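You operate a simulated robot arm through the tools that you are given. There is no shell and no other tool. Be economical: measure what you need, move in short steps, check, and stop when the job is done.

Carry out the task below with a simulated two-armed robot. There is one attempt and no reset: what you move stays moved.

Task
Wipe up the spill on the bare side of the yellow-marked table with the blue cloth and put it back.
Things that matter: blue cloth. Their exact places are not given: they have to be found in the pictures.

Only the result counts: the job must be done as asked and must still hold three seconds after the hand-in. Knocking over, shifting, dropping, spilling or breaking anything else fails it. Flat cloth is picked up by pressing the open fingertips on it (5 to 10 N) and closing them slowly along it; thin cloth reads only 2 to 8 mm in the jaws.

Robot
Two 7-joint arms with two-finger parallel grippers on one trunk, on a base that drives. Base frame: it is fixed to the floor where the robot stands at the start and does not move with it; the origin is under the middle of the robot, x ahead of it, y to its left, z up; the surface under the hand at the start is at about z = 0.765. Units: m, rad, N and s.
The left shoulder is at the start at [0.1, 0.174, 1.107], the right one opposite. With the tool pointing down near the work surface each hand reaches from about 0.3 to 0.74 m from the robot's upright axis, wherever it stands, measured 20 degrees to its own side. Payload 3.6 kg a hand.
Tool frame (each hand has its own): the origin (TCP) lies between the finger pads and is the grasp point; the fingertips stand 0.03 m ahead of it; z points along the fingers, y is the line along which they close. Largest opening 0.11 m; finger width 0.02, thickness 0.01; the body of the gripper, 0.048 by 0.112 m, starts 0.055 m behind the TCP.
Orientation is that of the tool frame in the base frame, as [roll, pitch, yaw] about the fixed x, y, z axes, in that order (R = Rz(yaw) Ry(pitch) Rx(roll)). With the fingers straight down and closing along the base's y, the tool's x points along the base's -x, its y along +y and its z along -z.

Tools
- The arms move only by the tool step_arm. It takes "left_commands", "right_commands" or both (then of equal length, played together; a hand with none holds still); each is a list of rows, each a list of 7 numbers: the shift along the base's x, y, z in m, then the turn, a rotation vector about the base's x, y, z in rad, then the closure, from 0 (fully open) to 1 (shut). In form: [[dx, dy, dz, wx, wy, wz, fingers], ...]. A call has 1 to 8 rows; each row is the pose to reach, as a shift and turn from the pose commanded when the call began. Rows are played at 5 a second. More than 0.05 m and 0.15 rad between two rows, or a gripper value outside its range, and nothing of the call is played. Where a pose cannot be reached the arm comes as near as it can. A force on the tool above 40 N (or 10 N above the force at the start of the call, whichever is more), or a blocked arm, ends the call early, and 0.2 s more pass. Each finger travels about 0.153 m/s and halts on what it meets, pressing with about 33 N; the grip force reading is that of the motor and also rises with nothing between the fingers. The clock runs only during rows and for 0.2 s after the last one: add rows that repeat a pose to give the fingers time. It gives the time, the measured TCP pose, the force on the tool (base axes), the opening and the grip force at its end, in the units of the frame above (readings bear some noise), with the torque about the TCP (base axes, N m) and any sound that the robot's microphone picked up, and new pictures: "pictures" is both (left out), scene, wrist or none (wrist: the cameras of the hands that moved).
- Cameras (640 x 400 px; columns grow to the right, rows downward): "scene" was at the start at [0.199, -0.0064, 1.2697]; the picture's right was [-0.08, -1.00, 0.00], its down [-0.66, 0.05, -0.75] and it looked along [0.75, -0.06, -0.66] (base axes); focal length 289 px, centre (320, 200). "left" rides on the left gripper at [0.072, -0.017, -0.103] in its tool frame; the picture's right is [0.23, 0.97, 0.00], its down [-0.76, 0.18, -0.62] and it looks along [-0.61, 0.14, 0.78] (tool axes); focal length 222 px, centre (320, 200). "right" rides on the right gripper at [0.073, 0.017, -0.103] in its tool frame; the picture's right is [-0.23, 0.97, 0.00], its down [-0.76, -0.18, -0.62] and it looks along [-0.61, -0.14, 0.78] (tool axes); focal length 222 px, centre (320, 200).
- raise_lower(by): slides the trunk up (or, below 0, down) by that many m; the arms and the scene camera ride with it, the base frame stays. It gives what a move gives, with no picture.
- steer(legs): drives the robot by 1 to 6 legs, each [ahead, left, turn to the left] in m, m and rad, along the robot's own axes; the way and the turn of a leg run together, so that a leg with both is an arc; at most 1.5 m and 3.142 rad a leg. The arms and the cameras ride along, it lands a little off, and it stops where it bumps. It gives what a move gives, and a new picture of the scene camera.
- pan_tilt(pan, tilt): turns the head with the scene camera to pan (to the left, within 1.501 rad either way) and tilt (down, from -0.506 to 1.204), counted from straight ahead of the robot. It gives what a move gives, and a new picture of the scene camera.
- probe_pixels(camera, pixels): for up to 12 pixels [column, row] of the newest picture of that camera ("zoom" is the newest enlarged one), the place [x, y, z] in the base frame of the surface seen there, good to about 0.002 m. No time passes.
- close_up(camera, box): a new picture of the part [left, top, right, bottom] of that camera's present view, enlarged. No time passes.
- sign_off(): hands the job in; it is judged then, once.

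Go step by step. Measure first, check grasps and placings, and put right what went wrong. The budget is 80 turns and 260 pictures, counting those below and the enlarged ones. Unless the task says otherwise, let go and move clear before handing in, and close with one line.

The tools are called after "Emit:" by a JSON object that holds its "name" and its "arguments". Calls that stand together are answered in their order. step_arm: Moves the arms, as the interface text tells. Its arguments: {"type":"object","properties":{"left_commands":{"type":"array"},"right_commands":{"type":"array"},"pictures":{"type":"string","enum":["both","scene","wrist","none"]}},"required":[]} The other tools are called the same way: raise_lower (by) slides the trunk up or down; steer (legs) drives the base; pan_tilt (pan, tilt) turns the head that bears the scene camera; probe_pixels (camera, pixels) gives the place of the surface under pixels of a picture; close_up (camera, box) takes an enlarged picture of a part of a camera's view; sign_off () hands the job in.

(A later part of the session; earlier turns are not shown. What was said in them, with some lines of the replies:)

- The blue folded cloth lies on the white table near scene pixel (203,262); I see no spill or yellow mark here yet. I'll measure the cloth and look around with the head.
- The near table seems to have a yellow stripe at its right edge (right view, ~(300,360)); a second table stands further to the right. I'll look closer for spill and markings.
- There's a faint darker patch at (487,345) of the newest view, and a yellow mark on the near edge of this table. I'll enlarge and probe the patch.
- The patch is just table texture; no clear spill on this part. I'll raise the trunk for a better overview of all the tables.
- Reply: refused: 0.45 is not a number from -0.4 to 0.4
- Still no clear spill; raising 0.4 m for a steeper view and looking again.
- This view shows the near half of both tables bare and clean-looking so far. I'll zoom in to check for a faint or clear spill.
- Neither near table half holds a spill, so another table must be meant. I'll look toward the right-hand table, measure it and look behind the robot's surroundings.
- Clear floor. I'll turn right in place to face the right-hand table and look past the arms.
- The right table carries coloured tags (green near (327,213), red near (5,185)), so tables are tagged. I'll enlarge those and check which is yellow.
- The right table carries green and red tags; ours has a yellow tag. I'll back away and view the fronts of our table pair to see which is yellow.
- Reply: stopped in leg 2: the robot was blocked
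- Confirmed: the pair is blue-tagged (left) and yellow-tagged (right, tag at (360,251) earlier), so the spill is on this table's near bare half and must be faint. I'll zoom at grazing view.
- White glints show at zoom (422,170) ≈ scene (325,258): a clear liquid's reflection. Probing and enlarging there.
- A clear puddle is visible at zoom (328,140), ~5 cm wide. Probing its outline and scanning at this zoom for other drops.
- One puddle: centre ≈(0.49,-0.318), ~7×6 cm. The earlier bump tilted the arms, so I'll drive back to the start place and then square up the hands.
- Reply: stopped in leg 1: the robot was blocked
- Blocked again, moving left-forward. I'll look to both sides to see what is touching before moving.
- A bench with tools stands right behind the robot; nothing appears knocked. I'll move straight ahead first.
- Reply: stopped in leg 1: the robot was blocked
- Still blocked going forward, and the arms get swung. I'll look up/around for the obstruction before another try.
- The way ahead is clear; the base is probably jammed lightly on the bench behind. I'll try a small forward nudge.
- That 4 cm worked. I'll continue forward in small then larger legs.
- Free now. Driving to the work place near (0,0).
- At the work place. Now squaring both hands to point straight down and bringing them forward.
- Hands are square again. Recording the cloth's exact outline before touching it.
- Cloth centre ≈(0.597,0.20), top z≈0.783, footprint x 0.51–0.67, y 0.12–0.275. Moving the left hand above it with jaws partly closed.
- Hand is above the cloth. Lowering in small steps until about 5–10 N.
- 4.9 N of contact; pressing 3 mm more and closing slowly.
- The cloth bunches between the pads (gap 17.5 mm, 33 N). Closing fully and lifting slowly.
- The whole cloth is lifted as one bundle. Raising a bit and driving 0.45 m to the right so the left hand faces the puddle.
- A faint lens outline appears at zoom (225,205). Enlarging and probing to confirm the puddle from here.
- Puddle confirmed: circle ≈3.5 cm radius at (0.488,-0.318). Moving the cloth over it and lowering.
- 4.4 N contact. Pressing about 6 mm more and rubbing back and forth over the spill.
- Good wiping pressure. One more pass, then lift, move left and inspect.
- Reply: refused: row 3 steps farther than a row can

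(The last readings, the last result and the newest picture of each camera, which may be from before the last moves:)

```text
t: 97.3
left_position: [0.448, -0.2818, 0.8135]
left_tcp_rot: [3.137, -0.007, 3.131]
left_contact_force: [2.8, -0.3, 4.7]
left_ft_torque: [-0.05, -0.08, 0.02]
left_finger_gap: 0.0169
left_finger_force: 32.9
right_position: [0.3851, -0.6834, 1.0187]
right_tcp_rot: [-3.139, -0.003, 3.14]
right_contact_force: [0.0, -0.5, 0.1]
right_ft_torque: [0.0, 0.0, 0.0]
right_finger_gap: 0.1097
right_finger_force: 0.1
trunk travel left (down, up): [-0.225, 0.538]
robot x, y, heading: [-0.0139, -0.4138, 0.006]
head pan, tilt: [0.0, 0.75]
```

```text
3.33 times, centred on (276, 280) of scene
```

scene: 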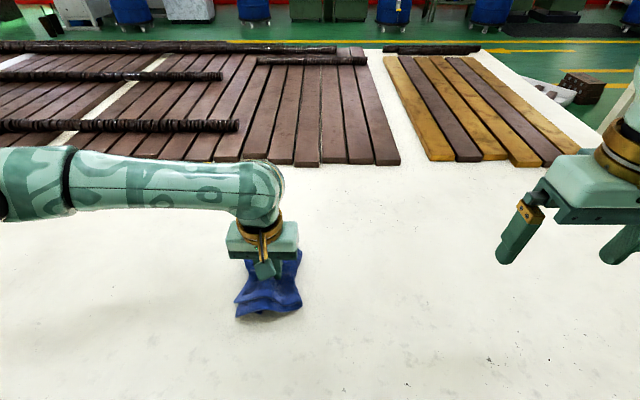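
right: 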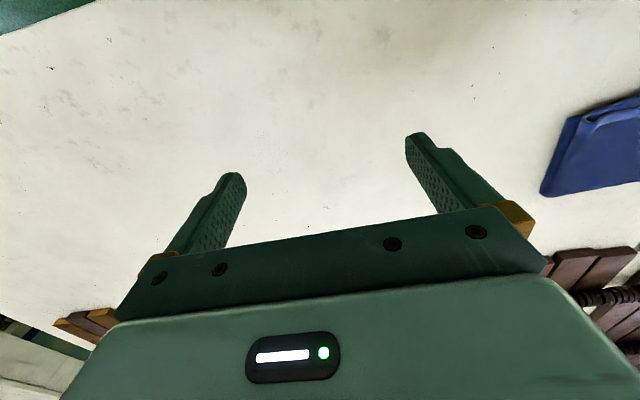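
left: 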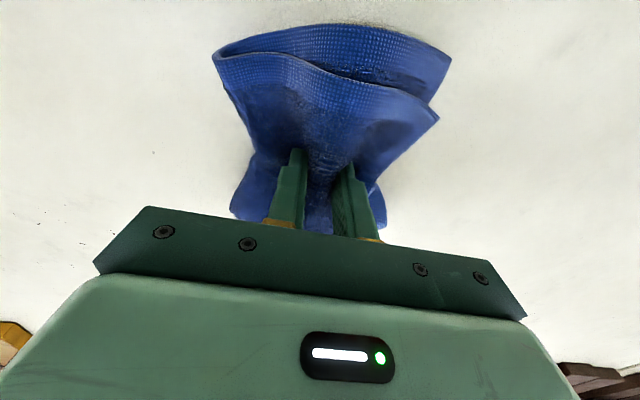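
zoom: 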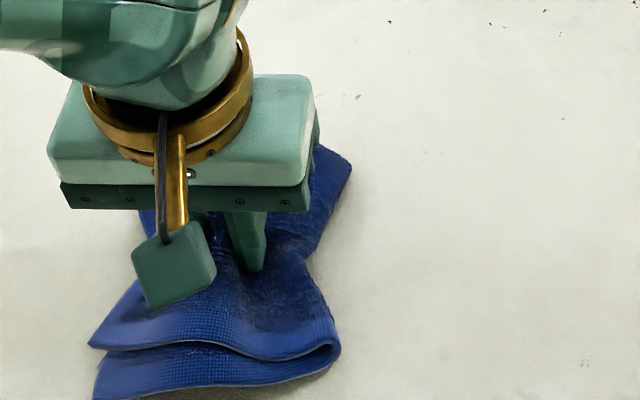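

The lift was refused for too large a row; repeating it with smaller steps.

Emit:
{"name": "step_arm", "arguments": {"left_commands": [[0, 0, 0.04, 0, 0, 0, 1], [0, 0, 0.085, 0, 0, 0, 1], [0.01, 0.03, 0.115, 0, 0, 0, 1], [0.03, 0.07, 0.125, 0, 0, 0, 1], [0.05, 0.11, 0.13, 0, 0, 0, 1], [0.07, 0.15, 0.13, 0, 0, 0, 1], [0.08, 0.19, 0.13, 0, 0, 0, 1]], "pictures": "scene"}}

Emit:
{"name": "close_up", "arguments": {"camera": "scene", "box": [230, 250, 326, 310]}}

Emit:
{"name": "close_up", "arguments": {"camera": "scene", "box": [180, 220, 372, 340]}}

```text
t: 98.9
left_position: [0.5291, -0.0921, 0.9408]
left_tcp_rot: [3.138, -0.006, 3.134]
left_contact_force: [0.9, -0.2, -0.8]
left_ft_torque: [-0.04, -0.02, 0.03]
left_finger_gap: 0.0169
left_finger_force: 33.1
right_position: [0.3844, -0.6833, 1.0196]
right_tcp_rot: [-3.138, -0.006, 3.14]
right_contact_force: [-0.1, -0.7, -0.2]
right_ft_torque: [0.0, 0.01, 0.03]
right_finger_gap: 0.1097
right_finger_force: 0.0
trunk travel left (down, up): [-0.225, 0.538]
robot x, y, heading: [-0.0134, -0.4128, 0.009]
head pan, tilt: [0.0, 0.75]
```

scene: 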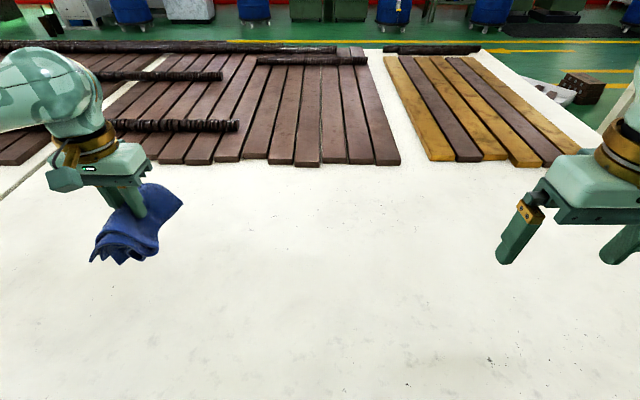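

```text
6.67 times, centred on (278, 280) of scene
```

zoom: 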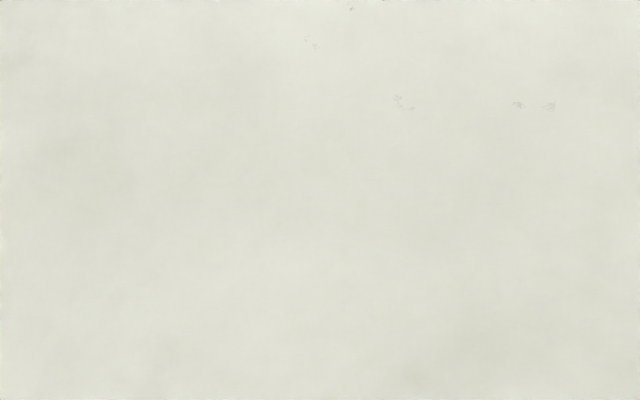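

```text
3.33 times, centred on (276, 280) of scene
```

zoom: 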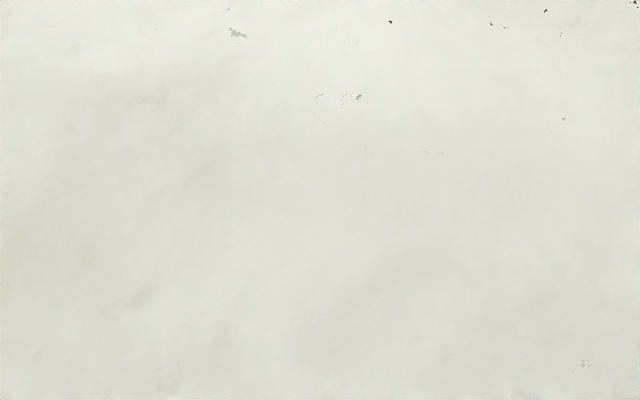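

The lens outline is gone. I'll scan the rest of the bare half for any other clear drop.

Emit:
{"name": "close_up", "arguments": {"camera": "scene", "box": [180, 280, 372, 400]}}

Emit:
{"name": "close_up", "arguments": {"camera": "scene", "box": [350, 170, 542, 290]}}

Emit:
{"name": "close_up", "arguments": {"camera": "scene", "box": [350, 280, 542, 400]}}

Emit:
{"name": "close_up", "arguments": {"camera": "scene", "box": [0, 280, 192, 400]}}

Emit:
{"name": "close_up", "arguments": {"camera": "scene", "box": [180, 150, 372, 270]}}

Emit:
{"name": "close_up", "arguments": {"camera": "scene", "box": [448, 260, 640, 380]}}

```text
3.33 times, centred on (276, 340) of scene
```

zoom: 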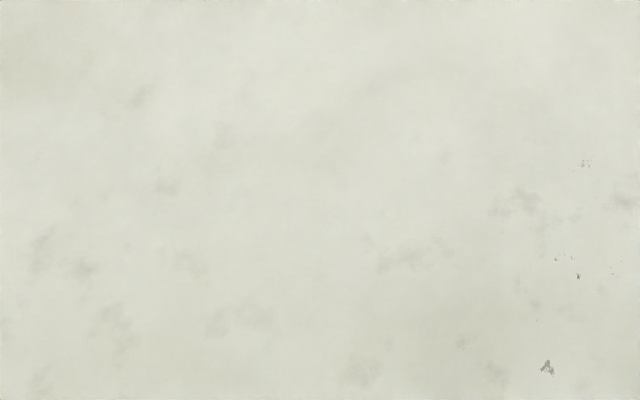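

```text
3.33 times, centred on (446, 230) of scene
```

zoom: 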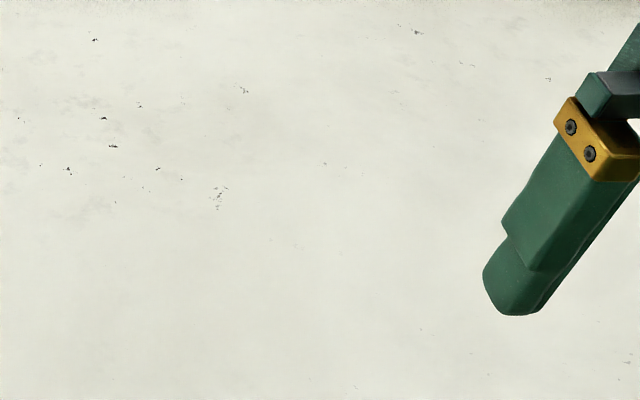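

```text
3.33 times, centred on (446, 340) of scene
```

zoom: 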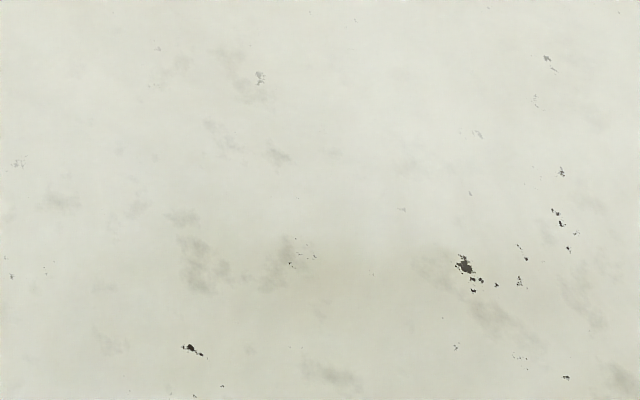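

```text
3.33 times, centred on (96, 340) of scene
```

zoom: 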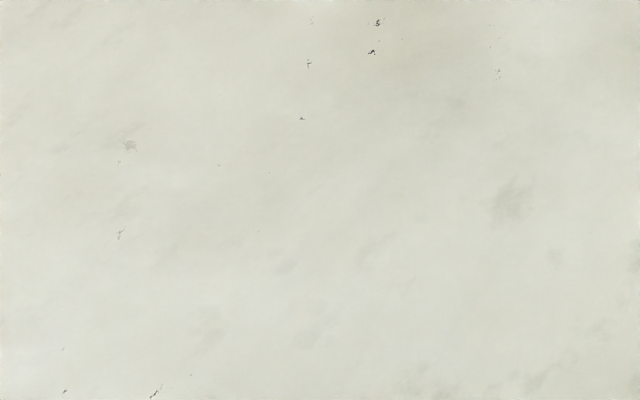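

```text
3.33 times, centred on (276, 210) of scene
```

zoom: 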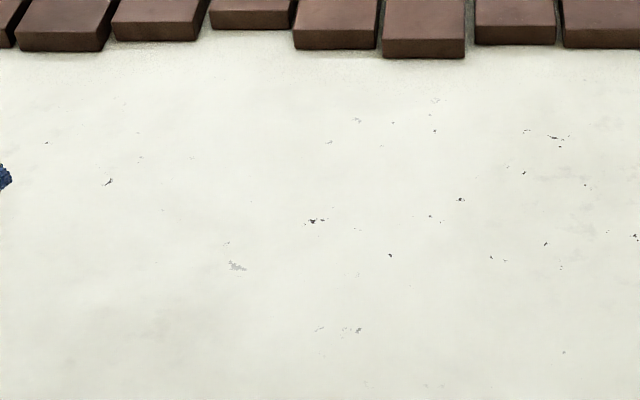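

```text
3.33 times, centred on (544, 320) of scene
```

zoom: 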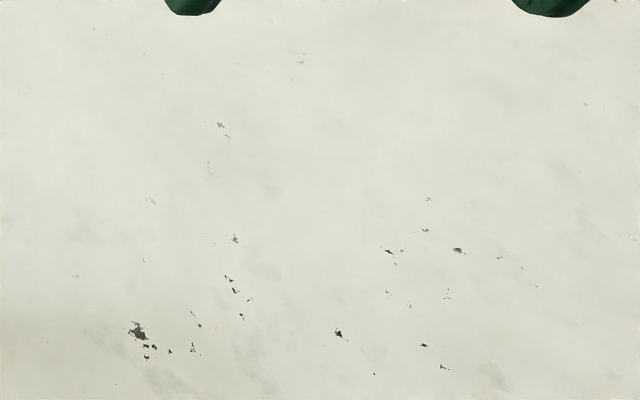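

No other drops. Driving back left and returning the cloth to its original spot.

Emit:
{"name": "steer", "arguments": {"legs": [[0, 0.412, 0]]}}

```text
t: 101.5
left_position: [0.5283, 0.3171, 0.9401]
left_tcp_rot: [3.14, -0.006, 3.13]
left_contact_force: [0.6, 0.2, -0.6]
left_ft_torque: [-0.08, 0.0, 0.07]
left_finger_gap: 0.0168
left_finger_force: 33.4
right_position: [0.3833, -0.2724, 1.0186]
right_tcp_rot: [-3.138, -0.004, 3.136]
right_contact_force: [0.4, 0.0, -0.8]
right_ft_torque: [-0.02, 0.02, -0.04]
right_finger_gap: 0.11
right_finger_force: 0.0
trunk travel left (down, up): [-0.225, 0.538]
robot x, y, heading: [-0.0147, -0.0054, -0.001]
head pan, tilt: [0.0, 0.75]
```

scene: 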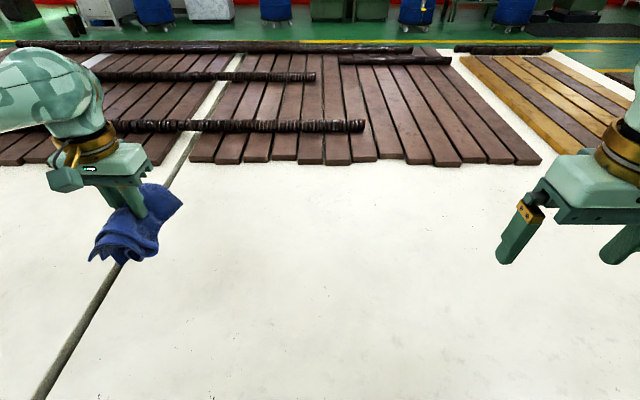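

Moving over (0.595,0.200) and lowering onto the table.

Emit:
{"name": "step_arm", "arguments": {"left_commands": [[0.022, -0.039, 0, 0, 0, 0, 1], [0.044, -0.078, 0, 0, 0, 0, 1], [0.067, -0.117, 0, 0, 0, 0, 1], [0.067, -0.117, -0.04, 0, 0, 0, 1], [0.067, -0.117, -0.08, 0, 0, 0, 1], [0.067, -0.117, -0.11, 0, 0, 0, 1], [0.067, -0.117, -0.127, 0, 0, 0, 1], [0.067, -0.117, -0.133, 0, 0, 0, 1]], "pictures": "both"}}

```text
t: 103.3
left_position: [0.5955, 0.1952, 0.8123]
left_tcp_rot: [3.139, 0.0, 3.129]
left_contact_force: [-1.1, 1.1, 28.8]
left_ft_torque: [0.06, -0.01, 0.08]
left_finger_gap: 0.0167
left_finger_force: 32.7
right_position: [0.3803, -0.2747, 1.0196]
right_tcp_rot: [-3.141, -0.002, 3.136]
right_contact_force: [0.1, -0.3, -0.4]
right_ft_torque: [0.03, -0.04, 0.01]
right_finger_gap: 0.1103
right_finger_force: 0.0
trunk travel left (down, up): [-0.225, 0.538]
robot x, y, heading: [-0.0116, -0.0, -0.001]
head pan, tilt: [0.0, 0.75]
```

scene: 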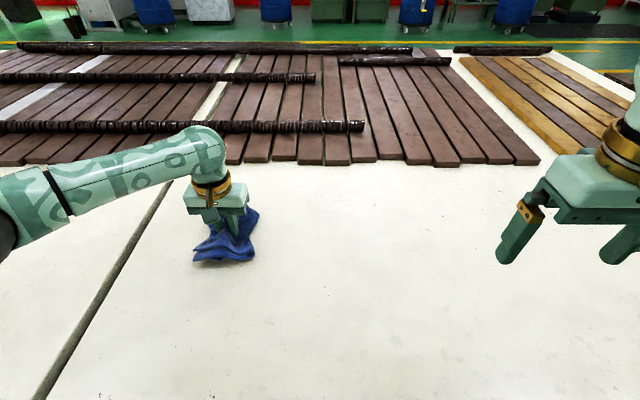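
left: 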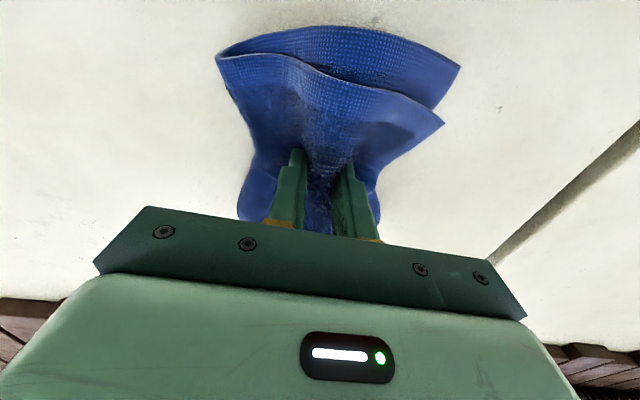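

The cloth is back at its spot with 29 N; easing off 5 mm, then opening slowly along the cloth so it spreads, and lifting.

Emit:
{"name": "step_arm", "arguments": {"left_commands": [[0, 0.004, 0.005, 0, 0, 0, 1], [0, 0.004, 0.004, 0, 0, 0, 0.78], [0, 0.004, 0.003, 0, 0, 0, 0.66], [0, 0.004, 0.003, 0, 0, 0, 0.54], [0, 0.004, 0.003, 0, 0, 0, 0.42], [0, 0.004, 0.003, 0, 0, 0, 0.3], [0, 0.004, 0.003, 0, 0, 0, 0.3]], "pictures": "wrist"}}

```text
t: 104.9
left_position: [0.5952, 0.201, 0.8098]
left_tcp_rot: [3.138, -0.008, 3.129]
left_contact_force: [-1.0, -1.4, 2.8]
left_ft_torque: [0.05, 0.01, 0.02]
left_finger_gap: 0.0757
left_finger_force: 0.1
right_position: [0.3823, -0.2728, 1.0173]
right_tcp_rot: [-3.139, -0.004, 3.135]
right_contact_force: [0.4, -0.7, 0.6]
right_ft_torque: [0.04, 0.01, -0.02]
right_finger_gap: 0.1099
right_finger_force: 0.0
trunk travel left (down, up): [-0.225, 0.538]
robot x, y, heading: [-0.0136, -0.0058, 0.005]
head pan, tilt: [0.0, 0.75]
```

left: 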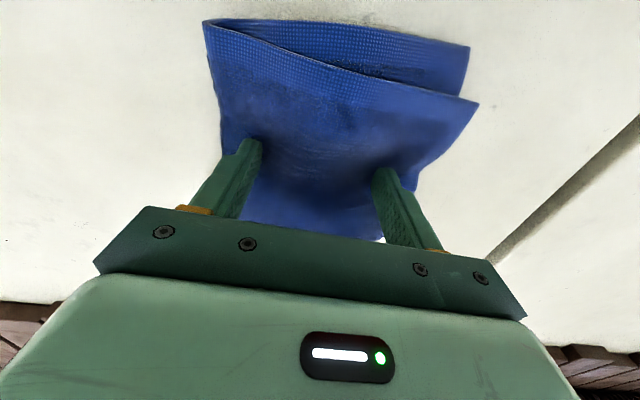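

The cloth has spread flat again. Lifting straight up and clear.

Emit:
{"name": "step_arm", "arguments": {"left_commands": [[0, 0, 0.02, 0, 0, 0, 0.3], [0, 0, 0.05, 0, 0, 0, 0.3], [0, 0, 0.1, 0, 0, 0, 0.3], [0, 0, 0.15, 0, 0, 0, 0.2], [-0.03, 0, 0.18, 0, 0, 0, 0.1], [-0.06, 0, 0.2, 0, 0, 0, 0], [-0.1, 0, 0.21, 0, 0, 0, 0], [-0.14, 0, 0.21, 0, 0, 0, 0]], "pictures": "both"}}

Emit:
{"name": "close_up", "arguments": {"camera": "scene", "box": [170, 195, 282, 275]}}

```text
t: 106.7
left_position: [0.454, 0.2036, 1.0201]
left_tcp_rot: [3.138, -0.006, 3.128]
left_contact_force: [-0.8, -0.1, 0.4]
left_ft_torque: [-0.01, -0.01, 0.01]
left_finger_gap: 0.1101
left_finger_force: 0.0
right_position: [0.3829, -0.2742, 1.0196]
right_tcp_rot: [-3.138, -0.003, 3.136]
right_contact_force: [0.1, 0.3, -0.5]
right_ft_torque: [-0.03, 0.0, -0.02]
right_finger_gap: 0.1102
right_finger_force: 0.1
trunk travel left (down, up): [-0.225, 0.538]
robot x, y, heading: [-0.0113, -0.0002, 0.005]
head pan, tilt: [0.0, 0.75]
```

scene: 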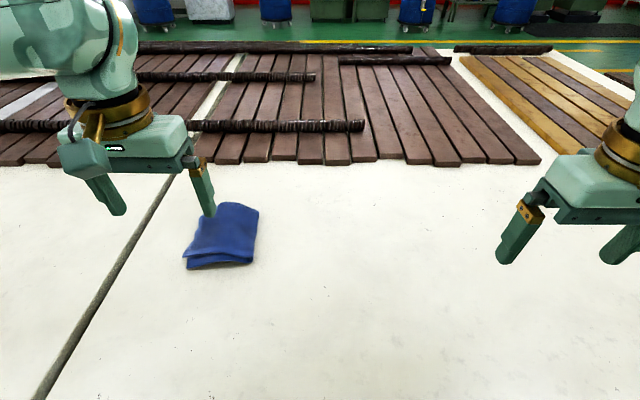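
left: 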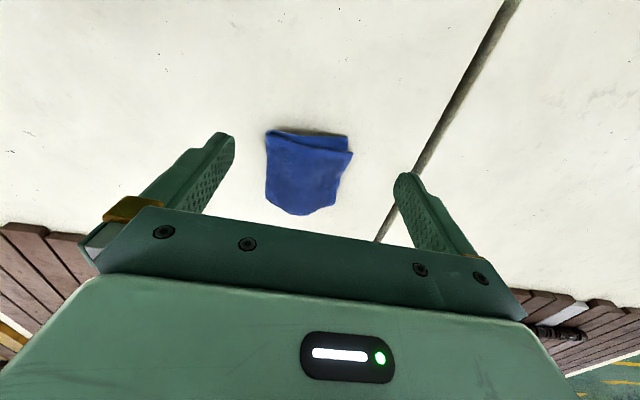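

```text
5.00 times, centred on (226, 235) of scene
```

zoom: 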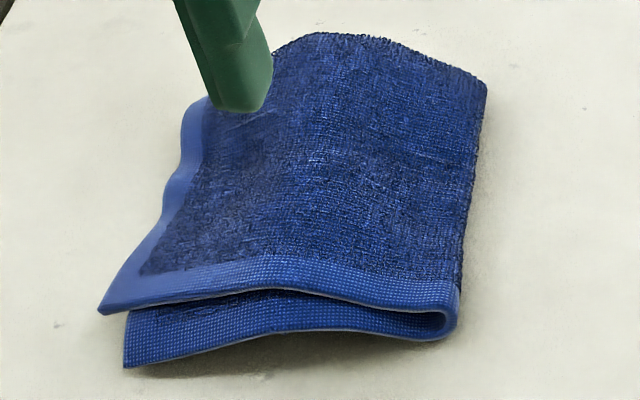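

The cloth lies folded at its old place. Checking its corners.

Emit:
{"name": "probe_pixels", "arguments": {"camera": "zoom", "pixels": [[485, 85], [455, 290], [105, 310], [130, 362], [300, 45], [330, 180]]}}

Emit:
{"name": "pan_tilt", "arguments": {"pan": -1.5, "tilt": 0.4}}

```text
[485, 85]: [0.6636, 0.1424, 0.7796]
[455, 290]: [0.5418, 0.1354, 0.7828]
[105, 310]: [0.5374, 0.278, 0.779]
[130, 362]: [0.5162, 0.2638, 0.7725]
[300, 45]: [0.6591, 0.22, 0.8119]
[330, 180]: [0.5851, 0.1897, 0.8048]
```

```text
t: 108.3
left_position: [0.4552, 0.2034, 1.0205]
left_tcp_rot: [3.137, -0.008, 3.13]
left_contact_force: [-0.2, -0.2, -0.2]
left_ft_torque: [0.03, -0.01, 0.01]
left_finger_gap: 0.11
left_finger_force: 0.0
right_position: [0.3831, -0.2729, 1.0186]
right_tcp_rot: [-3.138, -0.005, 3.137]
right_contact_force: [0.4, 0.1, -0.1]
right_ft_torque: [0.02, -0.01, -0.01]
right_finger_gap: 0.11
right_finger_force: 0.1
trunk travel left (down, up): [-0.225, 0.538]
robot x, y, heading: [-0.0121, -0.0039, 0.003]
head pan, tilt: [-1.499, 0.4]
```

scene: 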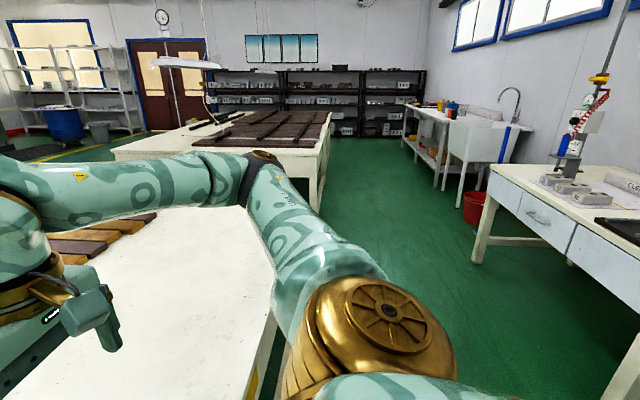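

The cloth is within about 1 cm of its original place, the spill is gone, the hands are clear, and nothing in view has been disturbed. Handing in.

Emit:
{"name": "sign_off", "arguments": {}}

```text
The job is handed in.
```

I wiped up the clear spill on the bare near side of the yellow-marked table with the blue cloth, and put the cloth back folded within about 1 cm of where it was. While looking for the spill, the robot bumped into something behind it, most likely the bench there; the items I could see on the bench afterwards were still upright.
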